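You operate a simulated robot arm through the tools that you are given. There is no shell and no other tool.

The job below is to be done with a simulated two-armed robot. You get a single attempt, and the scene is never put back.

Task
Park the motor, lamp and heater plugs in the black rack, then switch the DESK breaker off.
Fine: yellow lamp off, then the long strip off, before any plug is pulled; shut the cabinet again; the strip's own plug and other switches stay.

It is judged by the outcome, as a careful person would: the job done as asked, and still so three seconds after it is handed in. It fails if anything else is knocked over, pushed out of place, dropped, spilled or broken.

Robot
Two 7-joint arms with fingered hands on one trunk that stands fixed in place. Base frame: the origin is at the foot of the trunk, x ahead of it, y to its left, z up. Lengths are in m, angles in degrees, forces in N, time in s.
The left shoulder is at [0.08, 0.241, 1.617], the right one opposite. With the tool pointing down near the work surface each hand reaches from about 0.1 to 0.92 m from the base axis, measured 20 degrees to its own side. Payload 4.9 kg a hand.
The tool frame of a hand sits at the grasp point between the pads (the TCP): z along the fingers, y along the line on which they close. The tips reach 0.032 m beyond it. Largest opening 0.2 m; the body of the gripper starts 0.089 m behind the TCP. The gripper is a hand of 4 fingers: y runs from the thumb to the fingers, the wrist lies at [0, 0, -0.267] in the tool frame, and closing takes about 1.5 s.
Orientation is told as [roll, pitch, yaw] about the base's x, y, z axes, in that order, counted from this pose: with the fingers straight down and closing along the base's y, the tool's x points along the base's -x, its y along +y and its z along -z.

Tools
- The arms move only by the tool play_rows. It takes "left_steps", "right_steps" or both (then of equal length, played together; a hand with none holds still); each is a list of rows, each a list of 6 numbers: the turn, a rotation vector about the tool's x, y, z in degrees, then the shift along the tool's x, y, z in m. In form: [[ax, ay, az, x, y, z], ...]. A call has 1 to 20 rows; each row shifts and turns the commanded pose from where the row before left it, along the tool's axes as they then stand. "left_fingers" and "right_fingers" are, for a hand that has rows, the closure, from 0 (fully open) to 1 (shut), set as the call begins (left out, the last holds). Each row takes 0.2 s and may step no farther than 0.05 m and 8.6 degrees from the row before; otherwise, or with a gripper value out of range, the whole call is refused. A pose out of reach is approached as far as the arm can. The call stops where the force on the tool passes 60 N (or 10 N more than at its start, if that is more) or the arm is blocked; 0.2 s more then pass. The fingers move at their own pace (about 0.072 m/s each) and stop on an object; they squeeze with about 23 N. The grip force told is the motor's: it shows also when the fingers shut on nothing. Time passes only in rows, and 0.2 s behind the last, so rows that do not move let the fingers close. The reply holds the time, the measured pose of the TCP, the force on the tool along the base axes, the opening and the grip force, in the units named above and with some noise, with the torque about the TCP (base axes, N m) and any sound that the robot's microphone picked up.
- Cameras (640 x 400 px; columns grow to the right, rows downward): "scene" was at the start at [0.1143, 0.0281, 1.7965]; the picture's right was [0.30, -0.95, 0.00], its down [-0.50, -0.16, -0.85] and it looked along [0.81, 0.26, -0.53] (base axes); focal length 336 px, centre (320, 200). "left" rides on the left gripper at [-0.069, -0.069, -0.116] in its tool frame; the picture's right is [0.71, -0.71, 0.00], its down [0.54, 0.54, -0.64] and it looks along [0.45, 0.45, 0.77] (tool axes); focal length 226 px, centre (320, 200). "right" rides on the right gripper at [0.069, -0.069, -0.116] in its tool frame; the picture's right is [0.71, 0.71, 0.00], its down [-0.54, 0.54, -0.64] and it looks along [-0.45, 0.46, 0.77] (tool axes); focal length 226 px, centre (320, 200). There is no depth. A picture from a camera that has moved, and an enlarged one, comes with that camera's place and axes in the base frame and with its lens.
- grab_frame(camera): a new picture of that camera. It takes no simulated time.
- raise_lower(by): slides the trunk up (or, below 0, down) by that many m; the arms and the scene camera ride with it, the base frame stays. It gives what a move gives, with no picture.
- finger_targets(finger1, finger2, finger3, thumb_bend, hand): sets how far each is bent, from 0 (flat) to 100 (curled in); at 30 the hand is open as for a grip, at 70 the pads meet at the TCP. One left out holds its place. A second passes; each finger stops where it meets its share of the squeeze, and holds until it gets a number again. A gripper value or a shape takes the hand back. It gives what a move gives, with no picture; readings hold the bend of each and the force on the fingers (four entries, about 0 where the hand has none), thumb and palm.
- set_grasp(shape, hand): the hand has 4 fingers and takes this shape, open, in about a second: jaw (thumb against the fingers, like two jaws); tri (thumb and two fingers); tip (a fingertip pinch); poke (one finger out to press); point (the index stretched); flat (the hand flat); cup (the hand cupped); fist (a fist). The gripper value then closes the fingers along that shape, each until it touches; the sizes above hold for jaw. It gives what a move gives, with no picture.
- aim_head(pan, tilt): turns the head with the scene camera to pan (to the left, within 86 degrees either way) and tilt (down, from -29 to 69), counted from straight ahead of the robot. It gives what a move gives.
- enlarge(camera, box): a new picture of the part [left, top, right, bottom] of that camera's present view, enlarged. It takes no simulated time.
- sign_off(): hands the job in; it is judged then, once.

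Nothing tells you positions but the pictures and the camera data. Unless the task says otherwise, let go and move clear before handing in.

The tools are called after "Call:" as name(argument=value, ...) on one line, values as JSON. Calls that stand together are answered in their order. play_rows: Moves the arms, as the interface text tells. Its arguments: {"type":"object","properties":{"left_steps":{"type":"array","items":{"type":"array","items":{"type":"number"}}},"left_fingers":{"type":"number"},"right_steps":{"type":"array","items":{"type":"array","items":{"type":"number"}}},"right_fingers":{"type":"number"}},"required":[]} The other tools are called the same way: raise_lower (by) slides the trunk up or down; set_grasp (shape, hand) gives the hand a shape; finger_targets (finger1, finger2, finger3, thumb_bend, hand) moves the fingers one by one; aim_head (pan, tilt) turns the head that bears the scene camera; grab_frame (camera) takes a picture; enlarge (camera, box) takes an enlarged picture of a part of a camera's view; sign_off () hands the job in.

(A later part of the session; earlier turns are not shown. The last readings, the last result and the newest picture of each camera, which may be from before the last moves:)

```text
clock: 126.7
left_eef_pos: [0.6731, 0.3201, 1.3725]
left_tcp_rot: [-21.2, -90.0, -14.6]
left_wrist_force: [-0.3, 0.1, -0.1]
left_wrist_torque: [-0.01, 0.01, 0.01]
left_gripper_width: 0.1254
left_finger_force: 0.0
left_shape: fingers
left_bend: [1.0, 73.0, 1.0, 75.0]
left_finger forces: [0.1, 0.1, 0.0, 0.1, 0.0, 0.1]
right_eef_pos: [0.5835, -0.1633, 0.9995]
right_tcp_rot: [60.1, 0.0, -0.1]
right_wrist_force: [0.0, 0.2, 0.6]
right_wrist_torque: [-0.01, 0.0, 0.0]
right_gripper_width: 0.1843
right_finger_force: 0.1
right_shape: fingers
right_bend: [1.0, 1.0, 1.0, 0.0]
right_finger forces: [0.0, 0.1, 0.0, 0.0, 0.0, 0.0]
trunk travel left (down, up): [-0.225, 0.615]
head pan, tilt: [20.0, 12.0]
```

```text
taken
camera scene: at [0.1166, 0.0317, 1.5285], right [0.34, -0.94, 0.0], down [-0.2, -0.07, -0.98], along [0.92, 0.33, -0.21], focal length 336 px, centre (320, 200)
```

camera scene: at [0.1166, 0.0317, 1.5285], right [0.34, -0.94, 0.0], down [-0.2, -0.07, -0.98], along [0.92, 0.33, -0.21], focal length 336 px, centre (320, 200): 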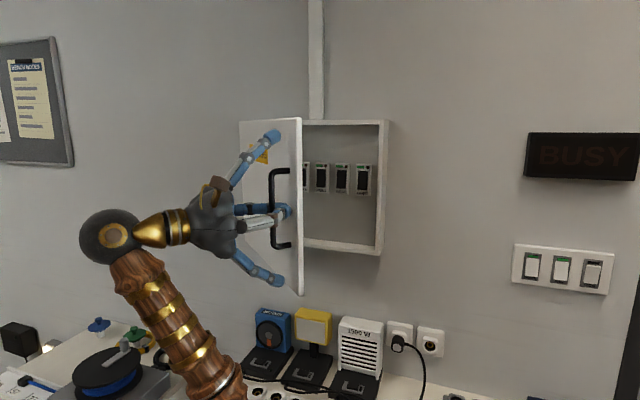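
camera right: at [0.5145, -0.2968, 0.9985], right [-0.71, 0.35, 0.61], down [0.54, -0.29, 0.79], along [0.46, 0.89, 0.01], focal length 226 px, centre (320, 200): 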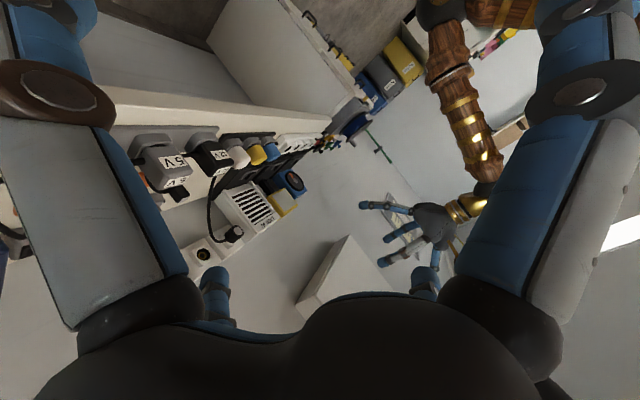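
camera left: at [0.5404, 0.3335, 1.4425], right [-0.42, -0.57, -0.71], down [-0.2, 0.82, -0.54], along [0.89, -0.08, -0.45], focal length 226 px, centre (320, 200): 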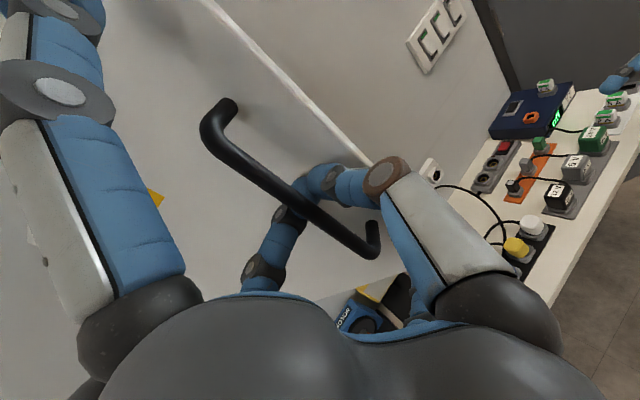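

The door follows nicely. I'll keep opening it along the arc.

Call:
play_rows(left_steps=[[4, 0, 0, 0, 0.0063, -0.0253], [4, 0, 0, 0, 0.0063, -0.0253], [4, 0, 0, 0, 0.0063, -0.0253], [4, 0, 0, 0, 0.0063, -0.0253], [4, 0, 0, 0, 0.0063, -0.0253], [0, 0, 0, 0, 0, 0]])

Call:
grab_frame(camera="scene")

Call:
enlarge(camera="scene", box=[230, 110, 400, 300])

```text
clock: 128.1
left_eef_pos: [0.6065, 0.4297, 1.3764]
left_tcp_rot: [72.7, -90.1, -128.7]
left_wrist_force: [0.1, -0.5, 0.0]
left_wrist_torque: [0.04, -0.02, 0.0]
left_gripper_width: 0.1257
left_finger_force: 0.0
left_shape: fingers
left_bend: [1.0, 73.0, 1.0, 75.0]
left_finger forces: [0.0, 0.0, 0.0, 0.0, 0.0, 0.0]
right_eef_pos: [0.5831, -0.1623, 1.0001]
right_tcp_rot: [60.2, 0.1, -0.1]
right_wrist_force: [0.3, -0.3, 0.2]
right_wrist_torque: [0.0, -0.01, -0.03]
right_gripper_width: 0.1839
right_finger_force: 0.0
right_shape: fingers
right_bend: [1.0, 1.0, 1.0, 0.0]
right_finger forces: [0.1, 0.1, 0.0, 0.0, 0.0, 0.1]
trunk travel left (down, up): [-0.225, 0.615]
head pan, tilt: [20.0, 12.0]
```

```text
taken
camera scene: at [0.1167, 0.0315, 1.5285], right [0.34, -0.94, 0.0], down [-0.2, -0.07, -0.98], along [0.92, 0.33, -0.21], focal length 336 px, centre (320, 200)
```

scene: 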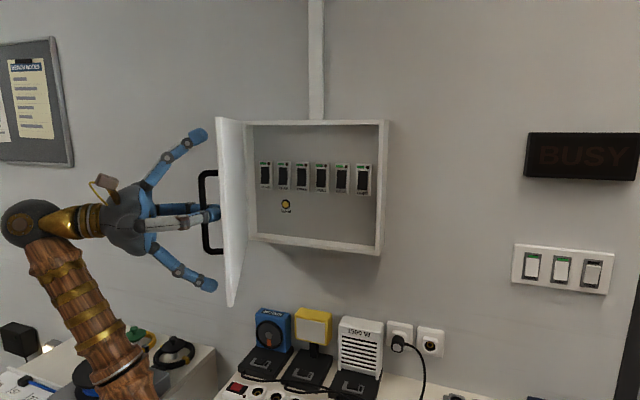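

```text
2.11 times, centred on (315, 205) of scene
camera zoom: at [0.1167, 0.0315, 1.5285], right [0.34, -0.94, 0.0], down [-0.2, -0.07, -0.98], along [0.92, 0.33, -0.21], focal length 708 px, centre (330, 190)
```

zoom: 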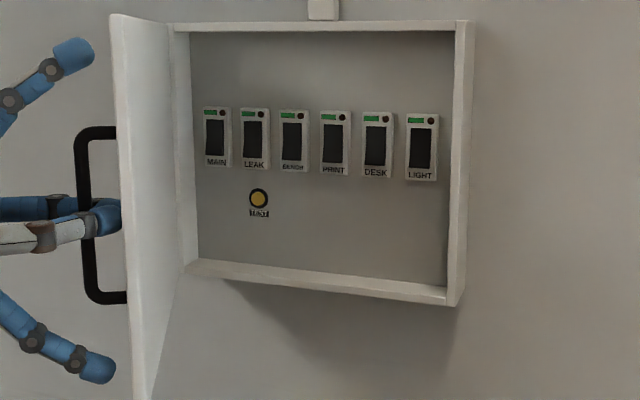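

Inside are MAIN, LEAK, BENCH, PRINT, DESK and LIGHT breakers plus a TEST button; DESK is fifth. I'll zoom in on the breaker details.

Call:
enlarge(camera="scene", box=[325, 155, 380, 205])

Call:
enlarge(camera="scene", box=[332, 158, 356, 198])

Call:
enlarge(camera="scene", box=[255, 150, 335, 220])

```text
8.00 times, centred on (352, 180) of scene
camera zoom: at [0.1167, 0.0315, 1.5285], right [0.34, -0.94, 0.0], down [-0.2, -0.07, -0.98], along [0.92, 0.33, -0.21], focal length 2691 px, centre (60, 360)
```

zoom: 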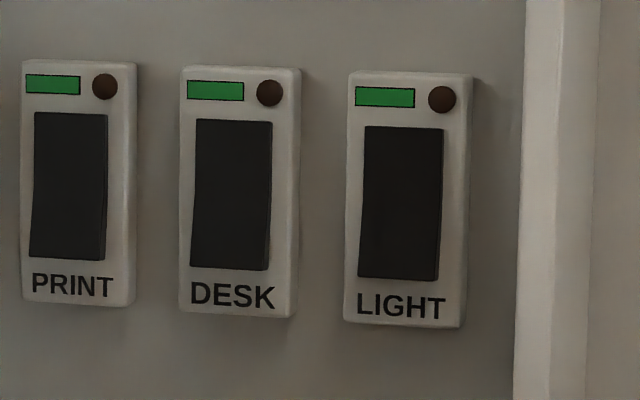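

```text
10.00 times, centred on (344, 178) of scene
camera zoom: at [0.1167, 0.0315, 1.5285], right [0.34, -0.94, 0.0], down [-0.2, -0.07, -0.98], along [0.92, 0.33, -0.21], focal length 3364 px, centre (80, 420)
```

zoom: 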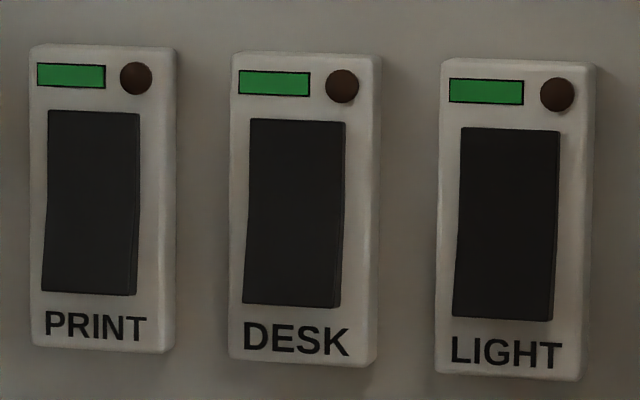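

```text
5.71 times, centred on (295, 185) of scene
camera zoom: at [0.1167, 0.0315, 1.5285], right [0.34, -0.94, 0.0], down [-0.2, -0.07, -0.98], along [0.92, 0.33, -0.21], focal length 1922 px, centre (463, 286)
```

zoom: 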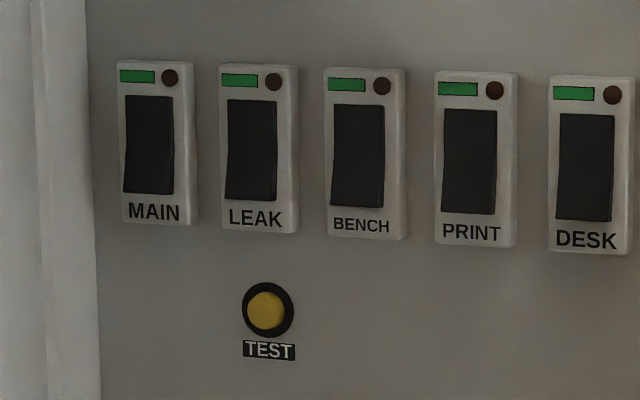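

DESK is on with its lower half raised, so pressing its lower half switches it off. The left hand can keep holding the door while the right hand does the press; I'll shape the right hand to poke and bring it up.

Call:
set_grasp(shape="poke", hand="right")

Call:
play_rows(right_steps=[[0, 0, 0, -0.0108, 0.0419, -0.0008], [0, 0, 0, -0.0108, 0.0419, -0.0008], [0, 0, 0, -0.0108, 0.0419, -0.0008], [0, 0, 0, -0.0108, 0.0419, -0.0008], [0, 0, 0, -0.0108, 0.0419, -0.0008], [0, 0, 0, -0.0108, 0.0419, -0.0008], [0, 0, 0, -0.0108, 0.0419, -0.0008], [0, 0, 0, -0.0108, 0.0419, -0.0008], [0, 0, 0, -0.0108, 0.0419, -0.0008]])

Call:
grab_frame(camera="scene")

Call:
grab_frame(camera="right")

```text
clock: 128.9
left_eef_pos: [0.6069, 0.4311, 1.3754]
left_tcp_rot: [-158.6, -90.1, 102.8]
left_wrist_force: [-0.3, 0.3, -0.2]
left_wrist_torque: [0.01, -0.03, 0.01]
left_gripper_width: 0.1258
left_finger_force: 0.0
left_shape: fingers
left_bend: [1.0, 73.0, 1.0, 75.0]
left_finger forces: [0.1, 0.0, 0.1, 0.1, 0.1, 0.1]
right_eef_pos: [0.5827, -0.1627, 1.0003]
right_tcp_rot: [60.0, -0.1, 0.0]
right_wrist_force: [0.0, -0.1, -1.0]
right_wrist_torque: [0.0, -0.07, -0.01]
right_gripper_width: 0.0
right_finger_force: 0.0
right_shape: poke
right_bend: [100.0, 100.0, 100.0, 81.0]
right_finger forces: [0.0, 0.0, 0.0, 0.0, 0.0, 0.0]
trunk travel left (down, up): [-0.225, 0.615]
head pan, tilt: [20.0, 12.0]
```

```text
clock: 130.9
left_eef_pos: [0.6062, 0.434, 1.3735]
left_tcp_rot: [-154.0, -89.9, 98.2]
left_wrist_force: [0.2, 0.3, -0.4]
left_wrist_torque: [-0.02, -0.04, 0.01]
left_gripper_width: 0.1255
left_finger_force: 0.1
left_shape: fingers
left_bend: [1.0, 73.0, 1.0, 75.0]
left_finger forces: [0.0, 0.0, 0.1, 0.1, 0.1, 0.0]
right_eef_pos: [0.6828, 0.0223, 1.33]
right_tcp_rot: [59.9, 0.0, -0.1]
right_wrist_force: [0.1, 0.4, 0.7]
right_wrist_torque: [-0.02, 0.0, 0.03]
right_gripper_width: 0.0
right_finger_force: 0.1
right_shape: poke
right_bend: [100.0, 100.0, 100.0, 81.0]
right_finger forces: [0.0, 0.0, 0.0, 0.0, 0.0, 0.0]
trunk travel left (down, up): [-0.225, 0.615]
head pan, tilt: [20.0, 12.0]
```

```text
taken
camera scene: at [0.1162, 0.0345, 1.5284], right [0.34, -0.94, 0.0], down [-0.2, -0.07, -0.98], along [0.92, 0.33, -0.21], focal length 336 px, centre (320, 200)
```

scene: 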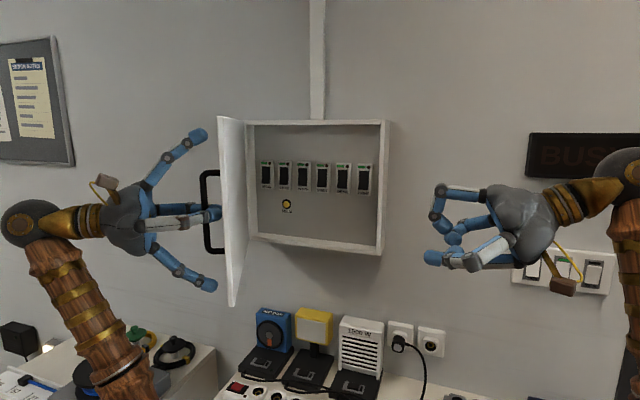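

```text
taken
camera right: at [0.6141, -0.1109, 1.3295], right [-0.71, 0.36, 0.61], down [0.54, -0.29, 0.79], along [0.46, 0.89, 0.01], focal length 226 px, centre (320, 200)
```

right: 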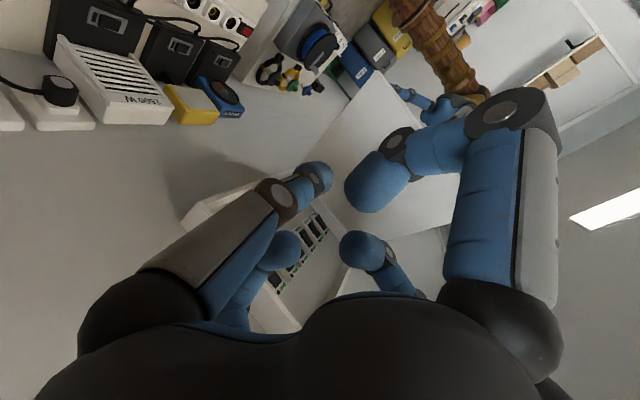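

Both hands are clear of everything. I'll rotate the right hand so its poking thumb points forward-left at the breakers.

Call:
play_rows(right_steps=[[2.283, -5.6, -5.134, 0, 0, 0], [2.283, -5.6, -5.134, 0, 0, 0], [2.283, -5.6, -5.134, 0, 0, 0], [2.283, -5.6, -5.134, 0, 0, 0], [2.283, -5.6, -5.134, 0, 0, 0], [2.283, -5.6, -5.134, 0, 0, 0], [2.283, -5.6, -5.134, 0, 0, 0], [2.283, -5.6, -5.134, 0, 0, 0], [2.283, -5.6, -5.134, 0, 0, 0], [2.283, -5.6, -5.134, 0, 0, 0], [2.283, -5.6, -5.134, 0, 0, 0], [2.283, -5.6, -5.134, 0, 0, 0]])

Call:
grab_frame(camera="scene")

Call:
grab_frame(camera="right")

```text
clock: 133.6
left_eef_pos: [0.6076, 0.4313, 1.3752]
left_tcp_rot: [-157.0, -90.0, 101.0]
left_wrist_force: [0.0, 0.3, -0.5]
left_wrist_torque: [0.06, 0.0, -0.03]
left_gripper_width: 0.1257
left_finger_force: 0.0
left_shape: fingers
left_bend: [1.0, 73.0, 1.0, 75.0]
left_finger forces: [0.0, 0.0, 0.0, 0.0, 0.1, 0.1]
right_eef_pos: [0.6809, 0.0185, 1.3335]
right_tcp_rot: [-175.8, -89.8, -159.2]
right_wrist_force: [0.6, 0.8, 0.0]
right_wrist_torque: [0.0, 0.0, 0.03]
right_gripper_width: 0.0
right_finger_force: 0.1
right_shape: poke
right_bend: [100.0, 100.0, 100.0, 81.0]
right_finger forces: [0.0, 0.1, 0.0, 0.0, 0.0, 0.1]
trunk travel left (down, up): [-0.225, 0.615]
head pan, tilt: [20.0, 12.0]
```

```text
taken
camera scene: at [0.1165, 0.0327, 1.5286], right [0.34, -0.94, 0.0], down [-0.2, -0.07, -0.98], along [0.92, 0.33, -0.21], focal length 336 px, centre (320, 200)
```

scene: 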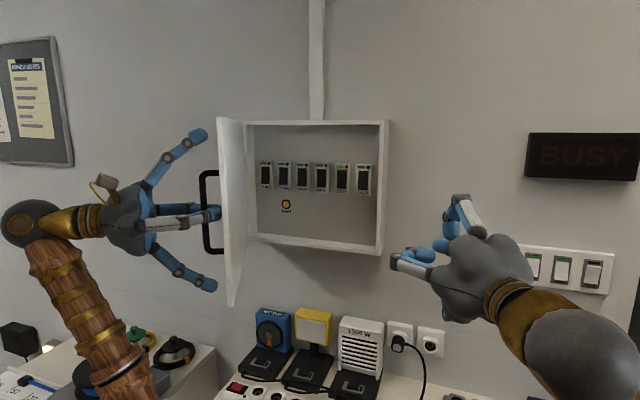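

```text
taken
camera right: at [0.6057, -0.0907, 1.2648], right [-0.3, 0.64, -0.71], down [-0.81, 0.22, 0.54], along [0.5, 0.73, 0.46], focal length 226 px, centre (320, 200)
```

right: 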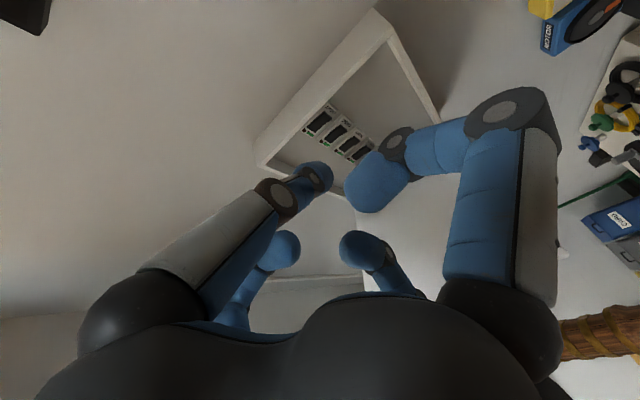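

Call:
enlarge(camera="right", box=[290, 90, 390, 170])

Call:
enlarge(camera="scene", box=[325, 155, 380, 205])

```text
5.00 times, centred on (340, 130) of right
camera zoom: at [0.6057, -0.0907, 1.2648], right [-0.3, 0.64, -0.71], down [-0.81, 0.22, 0.54], along [0.5, 0.73, 0.46], focal length 1130 px, centre (220, 550)
```

zoom: 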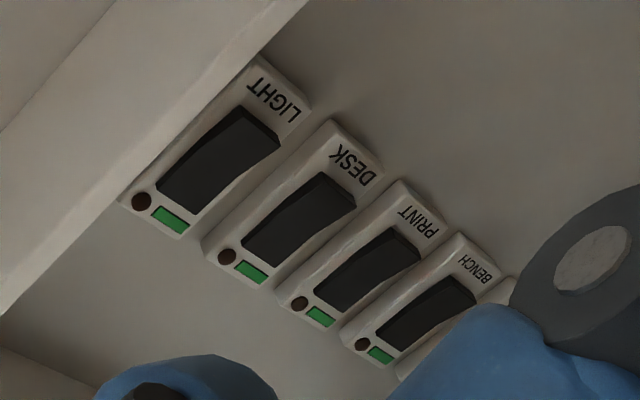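

```text
8.00 times, centred on (352, 180) of scene
camera zoom: at [0.1165, 0.0327, 1.5286], right [0.34, -0.94, 0.0], down [-0.2, -0.07, -0.98], along [0.92, 0.33, -0.21], focal length 2691 px, centre (60, 360)
```

zoom: 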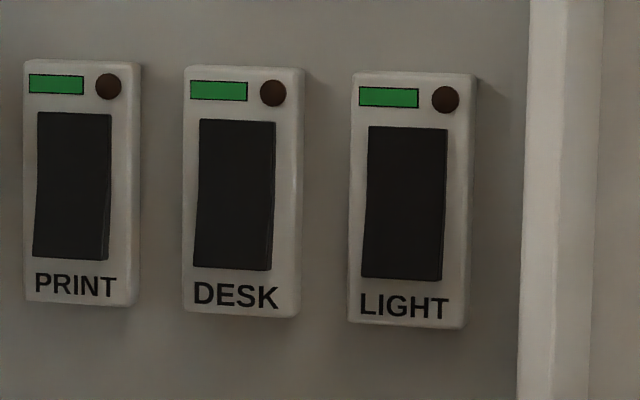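

DESK's raised lower end is triangulated at about (0.976, 0.285, 1.378). I'll move the right hand to a pre-press pose about 6 cm short.

Call:
play_rows(right_steps=[[0, 0, 0, -0.00636, 0.01667, 0.04087], [0, 0, 0, -0.00636, 0.01667, 0.04087], [0, 0, 0, -0.00636, 0.01667, 0.04087], [0, 0, 0, -0.00636, 0.01667, 0.04087], [0, 0, 0, -0.00636, 0.01667, 0.04087], [0, 0, 0, -0.00636, 0.01667, 0.04087], [0, 0, 0, -0.00636, 0.01667, 0.04087], [0, 0, 0, 0, 0, 0]])

Call:
grab_frame(camera="scene")

Call:
grab_frame(camera="right")

Call:
enlarge(camera="scene", box=[310, 140, 400, 220])

Call:
enlarge(camera="right", box=[260, 80, 380, 200])

```text
clock: 135.3
left_eef_pos: [0.6062, 0.4305, 1.3763]
left_tcp_rot: [109.2, -89.9, -165.2]
left_wrist_force: [0.1, 0.2, 0.1]
left_wrist_torque: [0.0, 0.0, 0.03]
left_gripper_width: 0.1256
left_finger_force: 0.0
left_shape: fingers
left_bend: [1.0, 73.0, 1.0, 75.0]
left_finger forces: [0.0, 0.0, 0.1, 0.0, 0.0, 0.0]
right_eef_pos: [0.8912, 0.2459, 1.3793]
right_tcp_rot: [119.5, -89.9, -94.4]
right_wrist_force: [-0.4, 0.2, -0.2]
right_wrist_torque: [0.02, 0.03, 0.04]
right_gripper_width: 0.0001
right_finger_force: 0.0
right_shape: poke
right_bend: [100.0, 100.0, 100.0, 81.0]
right_finger forces: [0.0, 0.0, 0.0, 0.1, 0.0, 0.0]
trunk travel left (down, up): [-0.225, 0.615]
head pan, tilt: [20.0, 12.0]
```

```text
taken
camera scene: at [0.1161, 0.0316, 1.5286], right [0.34, -0.94, 0.0], down [-0.2, -0.07, -0.98], along [0.92, 0.33, -0.21], focal length 336 px, centre (320, 200)
```

scene: 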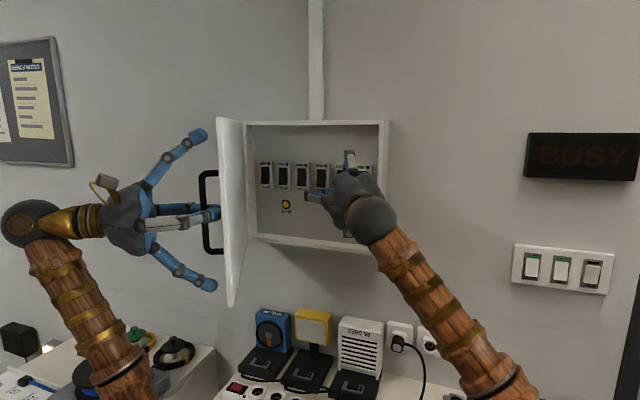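

```text
taken
camera right: at [0.8173, 0.1356, 1.3104], right [-0.3, 0.64, -0.71], down [-0.81, 0.22, 0.54], along [0.5, 0.73, 0.46], focal length 226 px, centre (320, 200)
```

right: 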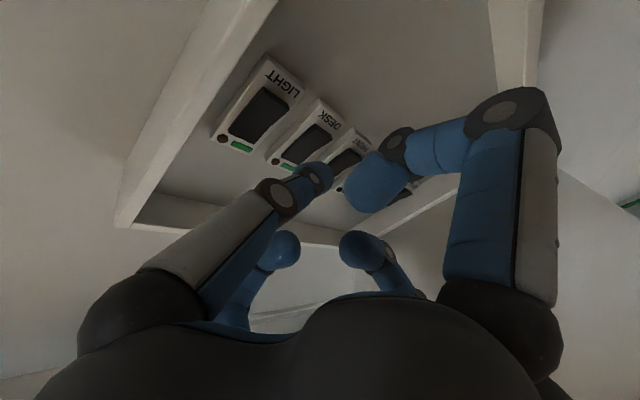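

```text
5.00 times, centred on (355, 180) of scene
camera zoom: at [0.1161, 0.0316, 1.5286], right [0.34, -0.94, 0.0], down [-0.2, -0.07, -0.98], along [0.92, 0.33, -0.21], focal length 1682 px, centre (145, 300)
```

zoom: 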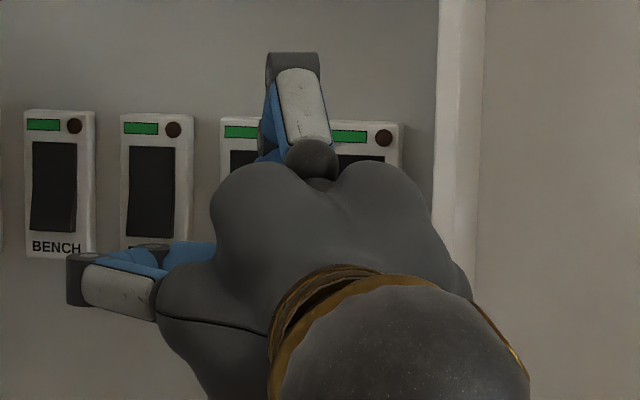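

```text
3.33 times, centred on (320, 140) of right
camera zoom: at [0.8173, 0.1356, 1.3104], right [-0.3, 0.64, -0.71], down [-0.81, 0.22, 0.54], along [0.5, 0.73, 0.46], focal length 754 px, centre (320, 400)
```

zoom: 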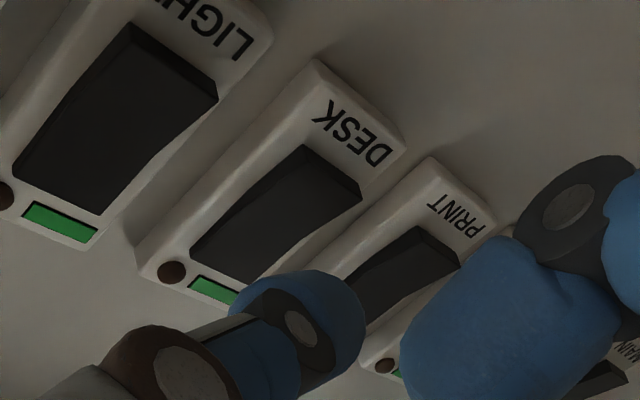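

The tip will land on the raised lower half of DESK. I'll advance most of the way, then press in small steps.

Call:
play_rows(right_steps=[[0, 0, 0, 0, 0, 0.025], [0, 0, 0, 0, 0, 0.02], [0, 0, 0, 0, 0, 0.006], [0, 0, 0, 0, 0, 0]])

Call:
enlarge(camera="right", box=[260, 80, 380, 200])

```text
clock: 136.3
left_eef_pos: [0.6071, 0.4317, 1.3764]
left_tcp_rot: [-152.4, -90.0, 96.4]
left_wrist_force: [-0.3, -0.8, -0.6]
left_wrist_torque: [0.0, 0.0, 0.01]
left_gripper_width: 0.1255
left_finger_force: 0.0
left_shape: fingers
left_bend: [1.0, 73.0, 1.0, 75.0]
left_finger forces: [0.0, 0.1, 0.1, 0.1, 0.0, 0.0]
right_eef_pos: [0.9373, 0.2676, 1.3785]
right_tcp_rot: [92.5, -89.8, -67.6]
right_wrist_force: [-0.2, 0.3, -0.2]
right_wrist_torque: [-0.01, -0.02, 0.04]
right_gripper_width: 0.0
right_finger_force: 0.0
right_shape: poke
right_bend: [100.0, 100.0, 100.0, 81.0]
right_finger forces: [0.0, 0.0, 0.0, 0.1, 0.1, 0.0]
trunk travel left (down, up): [-0.225, 0.615]
head pan, tilt: [20.0, 12.0]
```

```text
3.33 times, centred on (320, 140) of right
camera zoom: at [0.8623, 0.1572, 1.3096], right [-0.3, 0.64, -0.71], down [-0.81, 0.22, 0.54], along [0.5, 0.73, 0.46], focal length 754 px, centre (320, 400)
```

zoom: 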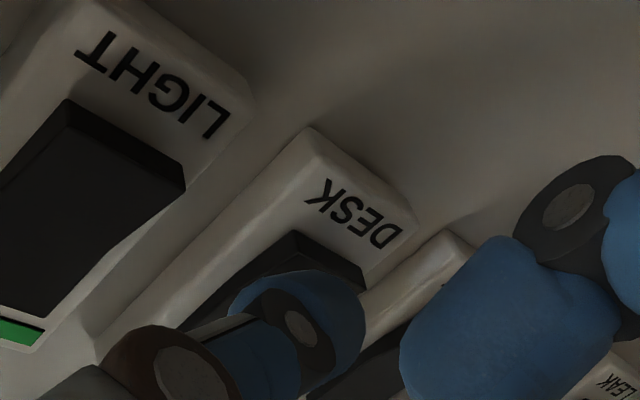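

Call:
play_rows(right_steps=[[0, 0, 0, 0, 0, 0.003], [0, 0, 0, 0, 0, 0.003], [0, 0, 0, 0, 0, 0.003], [0, 0, 0, 0, 0, 0]])

Call:
enlarge(camera="right", box=[260, 80, 380, 200])

```text
clock: 137.3
left_eef_pos: [0.6051, 0.4327, 1.3756]
left_tcp_rot: [-154.9, -89.9, 98.9]
left_wrist_force: [-0.8, -1.3, 0.9]
left_wrist_torque: [0.04, -0.01, -0.01]
left_gripper_width: 0.1257
left_finger_force: 0.0
left_shape: fingers
left_bend: [1.0, 73.0, 1.0, 75.0]
left_finger forces: [0.1, 0.0, 0.0, 0.0, 0.0, 0.0]
right_eef_pos: [0.9464, 0.2732, 1.3784]
right_tcp_rot: [114.3, -89.9, -89.2]
right_wrist_force: [0.1, 2.0, -0.1]
right_wrist_torque: [-0.01, 0.0, 0.03]
right_gripper_width: 0.0
right_finger_force: 0.0
right_shape: poke
right_bend: [100.0, 100.0, 100.0, 81.0]
right_finger forces: [0.0, 0.0, 0.0, 0.0, 0.6, 0.0]
trunk travel left (down, up): [-0.225, 0.615]
head pan, tilt: [20.0, 12.0]
```

```text
3.33 times, centred on (320, 140) of right
camera zoom: at [0.8707, 0.162, 1.3099], right [-0.3, 0.64, -0.71], down [-0.81, 0.22, 0.54], along [0.5, 0.73, 0.46], focal length 754 px, centre (320, 400)
```

zoom: 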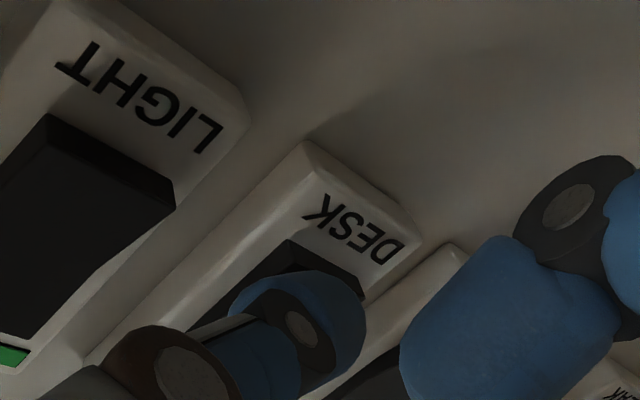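

Contact has just started (0.6 N on the thumb). I'll keep pressing in 3 mm steps until the click.

Call:
play_rows(right_steps=[[0, 0, 0, 0, 0, 0.003], [0, 0, 0, 0, 0, 0.003], [0, 0, 0, 0, 0, 0]])

Call:
enlarge(camera="right", box=[260, 80, 380, 200])

```text
clock: 138.2
left_eef_pos: [0.6057, 0.4309, 1.3762]
left_tcp_rot: [148.3, -89.9, 155.7]
left_wrist_force: [0.3, -0.2, 0.4]
left_wrist_torque: [0.0, 0.02, -0.01]
left_gripper_width: 0.1256
left_finger_force: 0.0
left_shape: fingers
left_bend: [1.0, 73.0, 1.0, 75.0]
left_finger forces: [0.0, 0.1, 0.1, 0.0, 0.0, 0.1]
right_eef_pos: [0.9499, 0.2751, 1.3782]
right_tcp_rot: [141.4, -89.9, -116.5]
right_wrist_force: [-9.7, -1.9, -3.4]
right_wrist_torque: [-0.02, 0.05, 0.09]
right_gripper_width: 0.0
right_finger_force: 0.0
right_shape: poke
right_bend: [100.0, 100.0, 100.0, 81.0]
right_finger forces: [0.0, 0.1, 0.0, 0.1, 10.2, 0.0]
trunk travel left (down, up): [-0.225, 0.615]
head pan, tilt: [20.0, 12.0]
```

```text
3.33 times, centred on (320, 140) of right
camera zoom: at [0.8739, 0.1651, 1.3097], right [-0.3, 0.64, -0.71], down [-0.81, 0.22, 0.54], along [0.5, 0.74, 0.46], focal length 754 px, centre (320, 400)
```

zoom: 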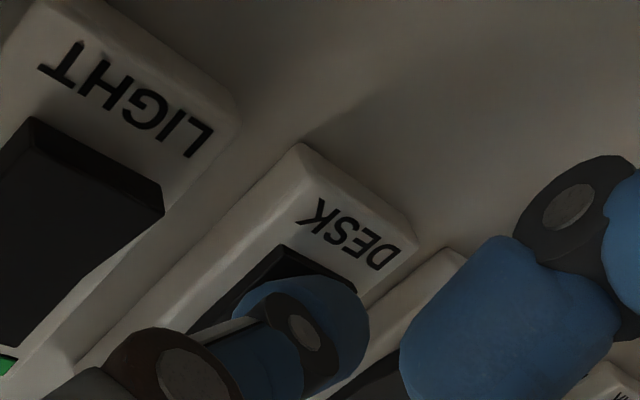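

Call:
play_rows(right_steps=[[0, 0, 0, 0, 0, 0.003], [0, 0, 0, 0, 0, 0]])

Call:
enlarge(camera="right", box=[260, 80, 380, 200])

Call:
enlarge(camera="scene", box=[310, 140, 400, 220])

```text
clock: 138.8
left_eef_pos: [0.604, 0.4302, 1.3773]
left_tcp_rot: [129.3, -90.0, 174.8]
left_wrist_force: [0.2, -0.1, -0.9]
left_wrist_torque: [-0.03, -0.02, -0.03]
left_gripper_width: 0.1256
left_finger_force: 0.1
left_shape: fingers
left_bend: [1.0, 73.0, 1.0, 75.0]
left_finger forces: [0.1, 0.0, 0.1, 0.0, 0.0, 0.0]
right_eef_pos: [0.9495, 0.2766, 1.3796]
right_tcp_rot: [153.4, -89.9, -128.5]
right_wrist_force: [-23.2, -5.0, -10.8]
right_wrist_torque: [-0.13, 0.16, 0.21]
right_gripper_width: 0.0
right_finger_force: 0.1
right_shape: poke
right_bend: [100.0, 100.0, 100.0, 81.0]
right_finger forces: [0.1, 0.1, 0.1, 0.1, 25.2, 0.1]
trunk travel left (down, up): [-0.225, 0.615]
head pan, tilt: [20.0, 12.0]
```

```text
3.33 times, centred on (320, 140) of right
camera zoom: at [0.8751, 0.1659, 1.3112], right [-0.3, 0.64, -0.71], down [-0.81, 0.22, 0.54], along [0.5, 0.74, 0.46], focal length 754 px, centre (320, 400)
```

zoom: 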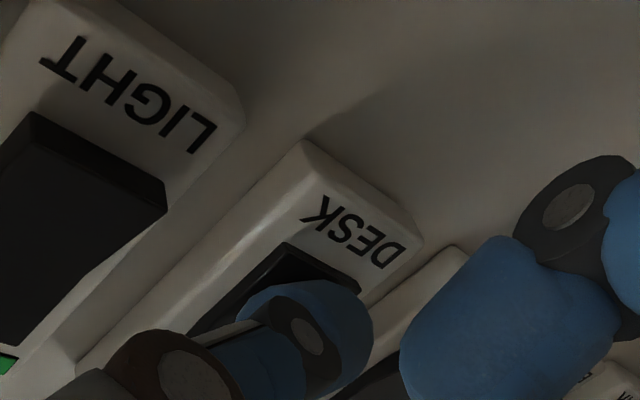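

```text
5.00 times, centred on (355, 180) of scene
camera zoom: at [0.1129, 0.0321, 1.5287], right [0.34, -0.94, 0.0], down [-0.19, -0.07, -0.98], along [0.92, 0.33, -0.21], focal length 1682 px, centre (145, 300)
```

zoom: 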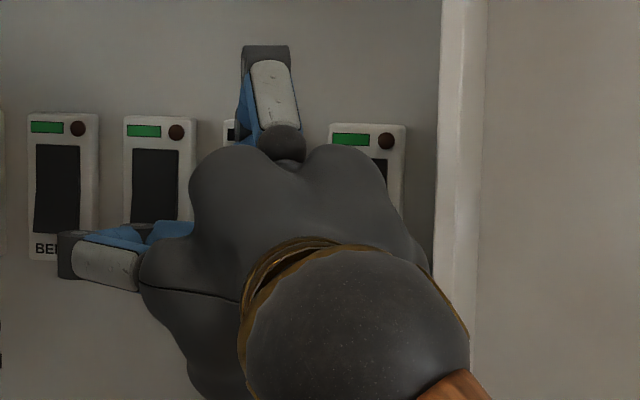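

The force is 25 N and the DESK indicator in the scene view looks dark. I'll back off and check its state.

Call:
play_rows(right_steps=[[0, 0, 0, 0, 0, -0.01], [0, 0, 0, 0, 0, -0.04], [0, 0, 0, 0, 0, -0.05], [0, 0, 0, 0, -0.025, -0.04], [0, 0, 0, 0, -0.025, -0.04], [0, 0, 0, 0, -0.02, -0.03], [0, 0, 0, 0, 0, 0]])

Call:
enlarge(camera="scene", box=[230, 110, 400, 270])

Call:
enlarge(camera="scene", box=[325, 155, 380, 205])

```text
clock: 140.3
left_eef_pos: [0.6082, 0.4325, 1.3753]
left_tcp_rot: [-139.7, -89.9, 83.7]
left_wrist_force: [0.4, 0.3, -0.5]
left_wrist_torque: [-0.03, 0.02, -0.01]
left_gripper_width: 0.1256
left_finger_force: 0.1
left_shape: fingers
left_bend: [1.0, 73.0, 1.0, 75.0]
left_finger forces: [0.0, 0.0, 0.0, 0.0, 0.0, 0.0]
right_eef_pos: [0.7917, 0.1271, 1.3756]
right_tcp_rot: [39.9, -89.9, -15.0]
right_wrist_force: [0.2, 0.7, -0.6]
right_wrist_torque: [0.02, -0.01, 0.0]
right_gripper_width: 0.0
right_finger_force: 0.1
right_shape: poke
right_bend: [100.0, 100.0, 100.0, 81.0]
right_finger forces: [0.0, 0.1, 0.0, 0.0, 0.1, 0.1]
trunk travel left (down, up): [-0.225, 0.615]
head pan, tilt: [20.0, 12.0]
```

```text
2.50 times, centred on (315, 190) of scene
camera zoom: at [0.1168, 0.0335, 1.5285], right [0.34, -0.94, 0.0], down [-0.2, -0.07, -0.98], along [0.92, 0.33, -0.21], focal length 841 px, centre (332, 225)
```

zoom: 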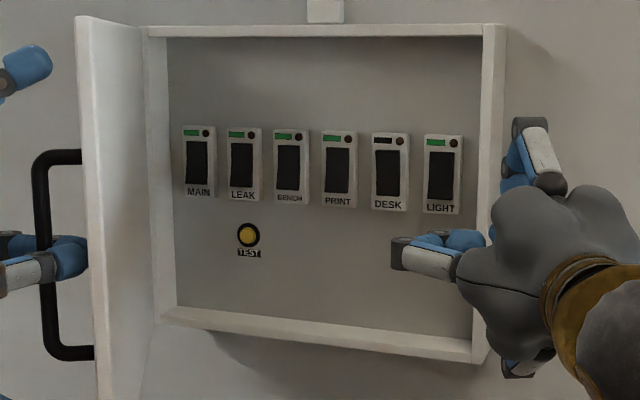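

```text
8.00 times, centred on (352, 180) of scene
camera zoom: at [0.1168, 0.0335, 1.5285], right [0.34, -0.94, 0.0], down [-0.2, -0.07, -0.98], along [0.92, 0.33, -0.21], focal length 2691 px, centre (60, 360)
```

zoom: 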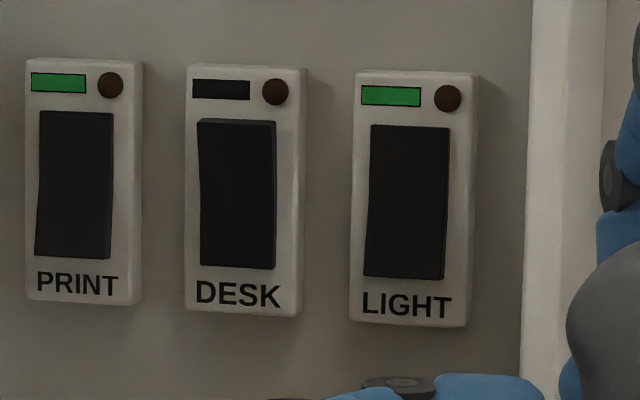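

DESK is off (dark marker, lower end in) and all other breakers are still green. I'll withdraw the right hand, then swing the door shut with the left hand still around the handle.

Call:
play_rows(right_steps=[[0, 0, 0, 0.009, -0.0211, -0.0385], [0, 0, 0, 0.009, -0.0211, -0.0385], [0, 0, 0, 0.009, -0.0211, -0.0385], [0, 0, 0, 0.009, -0.0211, -0.0385], [0, 0, 0, 0.009, -0.0211, -0.0385], [0, 0, 0, 0, 0, 0]])

Call:
play_rows(left_steps=[[-4, 0, 0, 0, -0.0045, 0.0257], [-4, 0, 0, 0, -0.0045, 0.0257], [-4, 0, 0, 0, -0.0045, 0.0257], [-4, 0, 0, 0, -0.0045, 0.0257], [-4, 0, 0, 0, -0.0045, 0.0257], [0, 0, 0, 0, 0, 0]])

Call:
grab_frame(camera="scene")

Call:
grab_frame(camera="left")

```text
clock: 141.8
left_eef_pos: [0.6077, 0.4332, 1.3759]
left_tcp_rot: [-138.4, -89.9, 82.4]
left_wrist_force: [1.4, 0.4, 0.2]
left_wrist_torque: [0.02, -0.01, -0.07]
left_gripper_width: 0.1255
left_finger_force: 0.0
left_shape: fingers
left_bend: [1.0, 73.0, 1.0, 75.0]
left_finger forces: [0.0, 0.0, 0.1, 0.0, 0.0, 0.1]
right_eef_pos: [0.6674, -0.0526, 1.334]
right_tcp_rot: [51.1, -89.8, -26.2]
right_wrist_force: [-1.1, 0.4, -0.2]
right_wrist_torque: [-0.01, -0.02, -0.04]
right_gripper_width: 0.0
right_finger_force: 0.0
right_shape: poke
right_bend: [100.0, 100.0, 100.0, 81.0]
right_finger forces: [0.0, 0.1, 0.1, 0.0, 0.1, 0.1]
trunk travel left (down, up): [-0.225, 0.615]
head pan, tilt: [20.0, 12.0]
```

```text
clock: 143.2
left_eef_pos: [0.6737, 0.3235, 1.3741]
left_tcp_rot: [-144.2, -89.9, 108.3]
left_wrist_force: [0.7, -0.1, 0.2]
left_wrist_torque: [0.0, 0.01, -0.01]
left_gripper_width: 0.1254
left_finger_force: 0.1
left_shape: fingers
left_bend: [1.0, 73.0, 1.0, 75.0]
left_finger forces: [0.0, 0.1, 0.0, 0.1, 0.0, 0.0]
right_eef_pos: [0.6657, -0.0523, 1.3342]
right_tcp_rot: [99.1, -90.0, -74.4]
right_wrist_force: [0.8, 0.5, 0.3]
right_wrist_torque: [0.0, 0.02, -0.02]
right_gripper_width: 0.0
right_finger_force: 0.1
right_shape: poke
right_bend: [100.0, 100.0, 100.0, 81.0]
right_finger forces: [0.0, 0.1, 0.0, 0.0, 0.1, 0.0]
trunk travel left (down, up): [-0.225, 0.615]
head pan, tilt: [20.0, 12.0]
```

```text
taken
camera scene: at [0.1161, 0.0335, 1.5285], right [0.34, -0.94, 0.0], down [-0.2, -0.07, -0.98], along [0.92, 0.33, -0.21], focal length 336 px, centre (320, 200)
```

scene: 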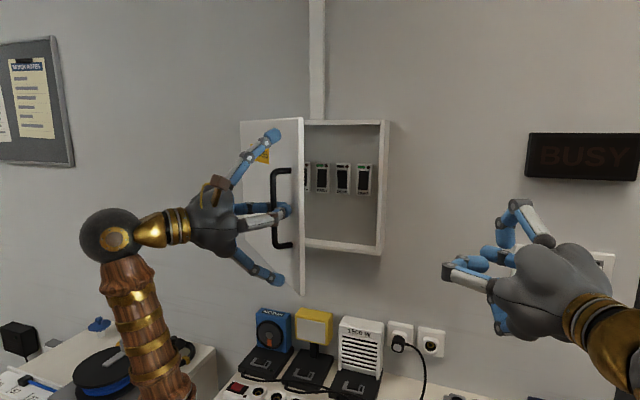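

```text
taken
camera left: at [0.5403, 0.335, 1.4438], right [-0.41, -0.57, -0.71], down [-0.2, 0.81, -0.54], along [0.89, -0.08, -0.45], focal length 226 px, centre (320, 200)
```

left: 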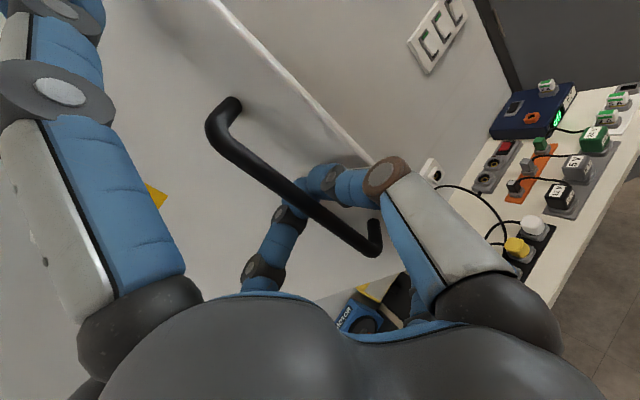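

The door is following shut. I'll continue the arc back to closed.

Call:
play_rows(left_steps=[[-4, 0, 0, 0, -0.0045, 0.0257], [-4, 0, 0, 0, -0.0045, 0.0257], [-4, 0, 0, 0, -0.0045, 0.0257], [-4, 0, 0, 0, -0.0045, 0.0257], [-4, 0, 0, 0, -0.0045, 0.0257], [-4, 0, 0, 0, -0.0045, 0.0257], [-4, 0, 0, 0, -0.0045, 0.0257], [0, 0, 0, 0, 0, 0]])

Call:
grab_frame(camera="scene")

Call:
grab_frame(camera="left")

```text
clock: 144.9
left_eef_pos: [0.8224, 0.222, 1.3731]
left_tcp_rot: [-104.3, -90.0, 96.4]
left_wrist_force: [-0.3, 0.4, 0.1]
left_wrist_torque: [0.01, 0.02, -0.04]
left_gripper_width: 0.1255
left_finger_force: 0.0
left_shape: fingers
left_bend: [1.0, 73.0, 1.0, 75.0]
left_finger forces: [0.0, 0.0, 0.0, 0.0, 0.0, 0.0]
right_eef_pos: [0.6658, -0.0536, 1.3347]
right_tcp_rot: [103.4, -90.0, -78.5]
right_wrist_force: [0.4, 0.0, -0.3]
right_wrist_torque: [-0.02, -0.02, -0.04]
right_gripper_width: 0.0
right_finger_force: 0.1
right_shape: poke
right_bend: [100.0, 100.0, 100.0, 81.0]
right_finger forces: [0.0, 0.0, 0.0, 0.0, 0.0, 0.0]
trunk travel left (down, up): [-0.225, 0.615]
head pan, tilt: [20.0, 12.0]
```

```text
taken
camera scene: at [0.116, 0.0336, 1.5286], right [0.34, -0.94, 0.0], down [-0.2, -0.07, -0.98], along [0.92, 0.33, -0.21], focal length 336 px, centre (320, 200)
```

scene: 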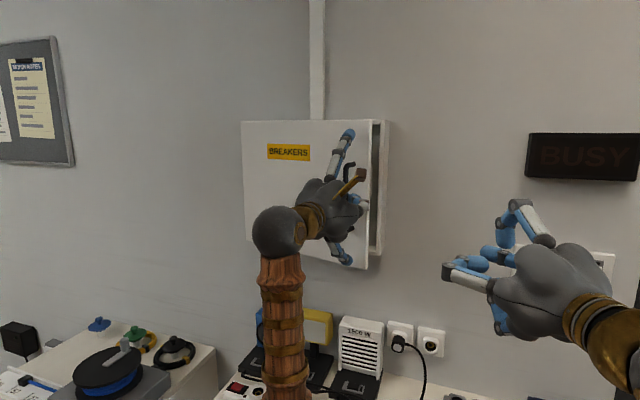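

```text
taken
camera left: at [0.6991, 0.1699, 1.4429], right [-0.1, -0.7, -0.71], down [-0.56, 0.62, -0.54], along [0.82, 0.34, -0.45], focal length 226 px, centre (320, 200)
```

left: 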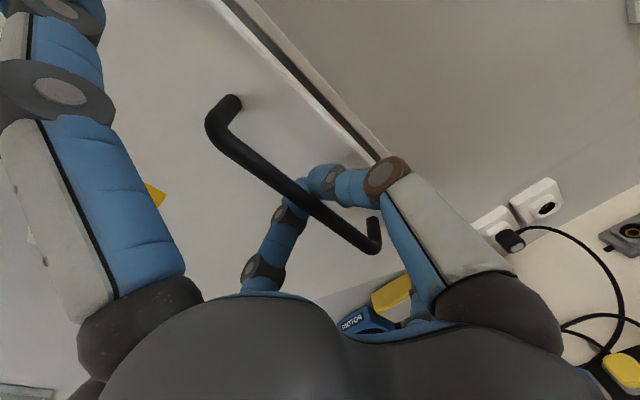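

Call:
play_rows(left_steps=[[-4, 0, 0, 0, -0.0045, 0.0257], [-4, 0, 0, 0, -0.0045, 0.0257], [0, 0, 0, 0, 0, 0.01], [0, 0, 0, 0, 0, 0]])

Call:
enlarge(camera="scene", box=[230, 100, 420, 280])

Call:
grab_frame(camera="left")

```text
clock: 145.9
left_eef_pos: [0.8841, 0.2065, 1.375]
left_tcp_rot: [-139.8, -90.0, 139.8]
left_wrist_force: [0.9, -1.3, -0.4]
left_wrist_torque: [-0.02, -0.03, -0.01]
left_gripper_width: 0.1255
left_finger_force: 0.0
left_shape: fingers
left_bend: [1.0, 73.0, 1.0, 75.0]
left_finger forces: [0.1, 0.0, 0.0, 0.1, 0.0, 0.0]
right_eef_pos: [0.6664, -0.0537, 1.3345]
right_tcp_rot: [100.5, -89.9, -75.6]
right_wrist_force: [-0.1, 0.4, 0.0]
right_wrist_torque: [0.03, 0.03, 0.04]
right_gripper_width: 0.0002
right_finger_force: 0.1
right_shape: poke
right_bend: [100.0, 100.0, 100.0, 81.0]
right_finger forces: [0.1, 0.0, 0.1, 0.1, 0.0, 0.0]
trunk travel left (down, up): [-0.225, 0.615]
head pan, tilt: [20.0, 12.0]
```

```text
2.22 times, centred on (325, 190) of scene
camera zoom: at [0.1165, 0.0321, 1.5285], right [0.34, -0.94, 0.0], down [-0.2, -0.07, -0.98], along [0.92, 0.33, -0.21], focal length 748 px, centre (309, 222)
```

zoom: 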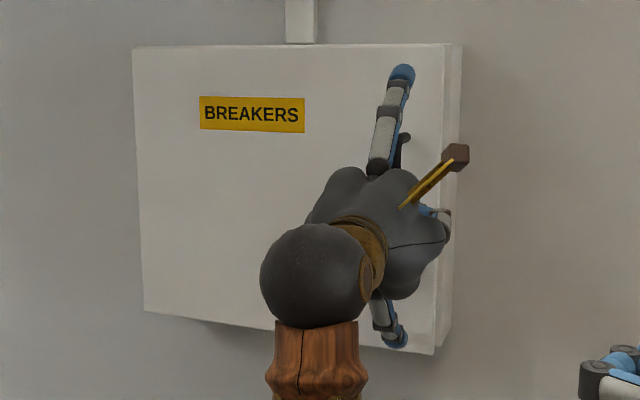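

```text
taken
camera left: at [0.7685, 0.1377, 1.4431], right [0.0, -0.71, -0.71], down [-0.64, 0.54, -0.54], along [0.77, 0.46, -0.45], focal length 226 px, centre (320, 200)
```

left: 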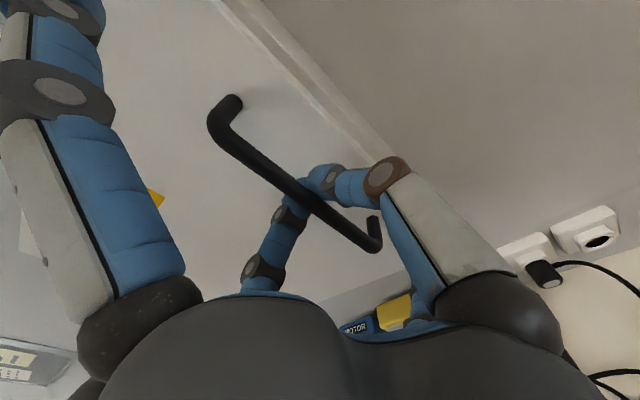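

Nearly closed. I'll push forward in small steps until I feel it seat.

Call:
play_rows(left_steps=[[0, 0, 0, 0, 0, 0.005], [0, 0, 0, 0, 0, 0.005], [0, 0, 0, 0, 0, 0]])

Call:
play_rows(left_steps=[[0, 0, 0, 0, 0, 0.004], [0, 0, 0, 0, 0, 0.004], [0, 0, 0, 0, 0, 0]])

Call:
enlarge(camera="scene", box=[340, 100, 410, 280])

```text
clock: 146.8
left_eef_pos: [0.8913, 0.2058, 1.3737]
left_tcp_rot: [-102.1, -90.0, 102.1]
left_wrist_force: [0.9, -1.6, -0.1]
left_wrist_torque: [-0.01, 0.01, 0.02]
left_gripper_width: 0.1257
left_finger_force: 0.1
left_shape: fingers
left_bend: [1.0, 73.0, 1.0, 75.0]
left_finger forces: [0.0, 0.1, 0.0, 0.0, 0.0, 0.0]
right_eef_pos: [0.666, -0.0539, 1.334]
right_tcp_rot: [100.3, -90.0, -75.3]
right_wrist_force: [0.2, -0.1, 0.0]
right_wrist_torque: [0.0, -0.02, 0.0]
right_gripper_width: 0.0
right_finger_force: 0.0
right_shape: poke
right_bend: [100.0, 100.0, 100.0, 81.0]
right_finger forces: [0.0, 0.1, 0.1, 0.0, 0.0, 0.0]
trunk travel left (down, up): [-0.225, 0.615]
head pan, tilt: [20.0, 12.0]
```

```text
clock: 147.6
left_eef_pos: [0.901, 0.2051, 1.3737]
left_tcp_rot: [-0.8, -90.0, 0.7]
left_wrist_force: [0.8, -2.6, 0.4]
left_wrist_torque: [0.01, -0.01, -0.01]
left_gripper_width: 0.1251
left_finger_force: 0.0
left_shape: fingers
left_bend: [1.0, 73.0, 1.0, 75.0]
left_finger forces: [0.0, 0.0, 0.0, 0.1, 0.0, 0.1]
right_eef_pos: [0.6662, -0.0541, 1.3332]
right_tcp_rot: [98.6, -89.8, -73.7]
right_wrist_force: [0.7, -0.7, 0.1]
right_wrist_torque: [-0.02, 0.03, -0.02]
right_gripper_width: 0.0001
right_finger_force: 0.0
right_shape: poke
right_bend: [100.0, 100.0, 100.0, 81.0]
right_finger forces: [0.0, 0.0, 0.0, 0.0, 0.0, 0.0]
trunk travel left (down, up): [-0.225, 0.615]
head pan, tilt: [20.0, 12.0]
```

```text
2.22 times, centred on (375, 190) of scene
camera zoom: at [0.1166, 0.032, 1.5285], right [0.34, -0.94, 0.0], down [-0.2, -0.07, -0.98], along [0.92, 0.33, -0.21], focal length 748 px, centre (198, 222)
```

zoom: 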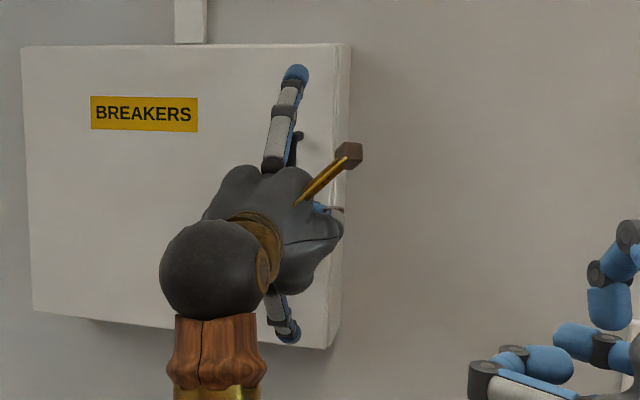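

Call:
play_rows(left_steps=[[0, 0, 0, 0, 0.002, 0.004], [0, 0, 0, 0, 0.002, 0.004], [0, 0, 0, 0, 0, 0]])

Call:
play_rows(left_steps=[[0, 0, 0, 0, 0, 0.003], [0, 0, 0, 0, 0, 0.003], [0, 0, 0, 0, 0, 0]])

Call:
grab_frame(camera="left")

Call:
enlarge(camera="scene", box=[340, 100, 410, 280])

```text
clock: 148.3
left_eef_pos: [0.9098, 0.2108, 1.3755]
left_tcp_rot: [167.3, -90.0, -167.4]
left_wrist_force: [0.0, -4.0, 0.5]
left_wrist_torque: [0.01, 0.02, 0.03]
left_gripper_width: 0.1254
left_finger_force: 0.1
left_shape: fingers
left_bend: [1.0, 73.0, 1.0, 75.0]
left_finger forces: [0.1, 0.0, 0.0, 0.0, 0.0, 0.0]
right_eef_pos: [0.666, -0.0545, 1.3343]
right_tcp_rot: [101.1, -90.0, -76.0]
right_wrist_force: [1.0, -0.3, -0.3]
right_wrist_torque: [-0.02, 0.02, -0.01]
right_gripper_width: 0.0
right_finger_force: 0.1
right_shape: poke
right_bend: [100.0, 100.0, 100.0, 81.0]
right_finger forces: [0.0, 0.1, 0.1, 0.0, 0.0, 0.0]
trunk travel left (down, up): [-0.225, 0.615]
head pan, tilt: [20.0, 12.0]
```

```text
clock: 149.2
left_eef_pos: [0.9133, 0.2099, 1.376]
left_tcp_rot: [-168.9, -89.9, 169.1]
left_wrist_force: [-13.0, -3.6, -4.0]
left_wrist_torque: [-0.07, 0.08, 0.05]
left_gripper_width: 0.1254
left_finger_force: 0.1
left_shape: fingers
left_bend: [1.0, 76.0, 1.0, 76.0]
left_finger forces: [0.0, 0.1, 0.1, 0.1, 0.0, 0.1]
right_eef_pos: [0.6649, -0.0544, 1.3353]
right_tcp_rot: [148.2, -89.9, -123.3]
right_wrist_force: [-0.2, 0.2, -0.1]
right_wrist_torque: [0.03, -0.01, 0.01]
right_gripper_width: 0.0003
right_finger_force: 0.1
right_shape: poke
right_bend: [100.0, 100.0, 100.0, 81.0]
right_finger forces: [0.0, 0.0, 0.1, 0.0, 0.0, 0.1]
trunk travel left (down, up): [-0.225, 0.615]
head pan, tilt: [20.0, 12.0]
```

```text
taken
camera left: at [0.7977, 0.142, 1.4449], right [0.0, -0.71, -0.71], down [-0.64, 0.54, -0.54], along [0.77, 0.46, -0.45], focal length 226 px, centre (320, 200)
```

left: 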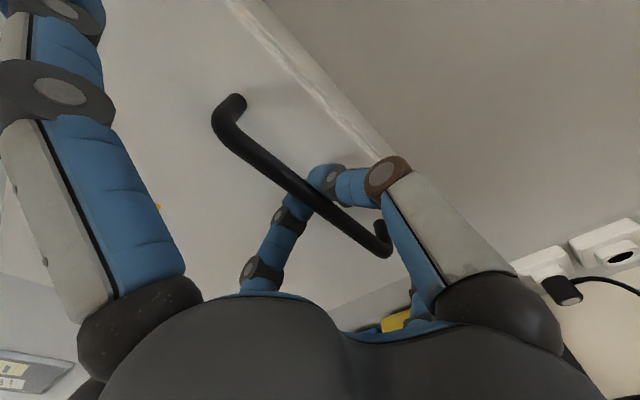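

```text
2.22 times, centred on (375, 190) of scene
camera zoom: at [0.1139, 0.0319, 1.5287], right [0.34, -0.94, 0.0], down [-0.19, -0.07, -0.98], along [0.92, 0.33, -0.21], focal length 748 px, centre (198, 222)
```

zoom: 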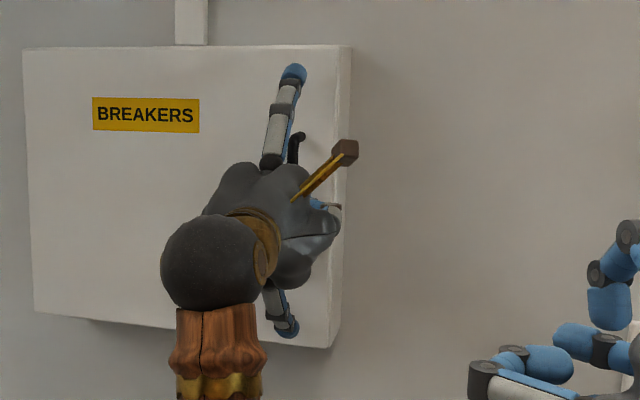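

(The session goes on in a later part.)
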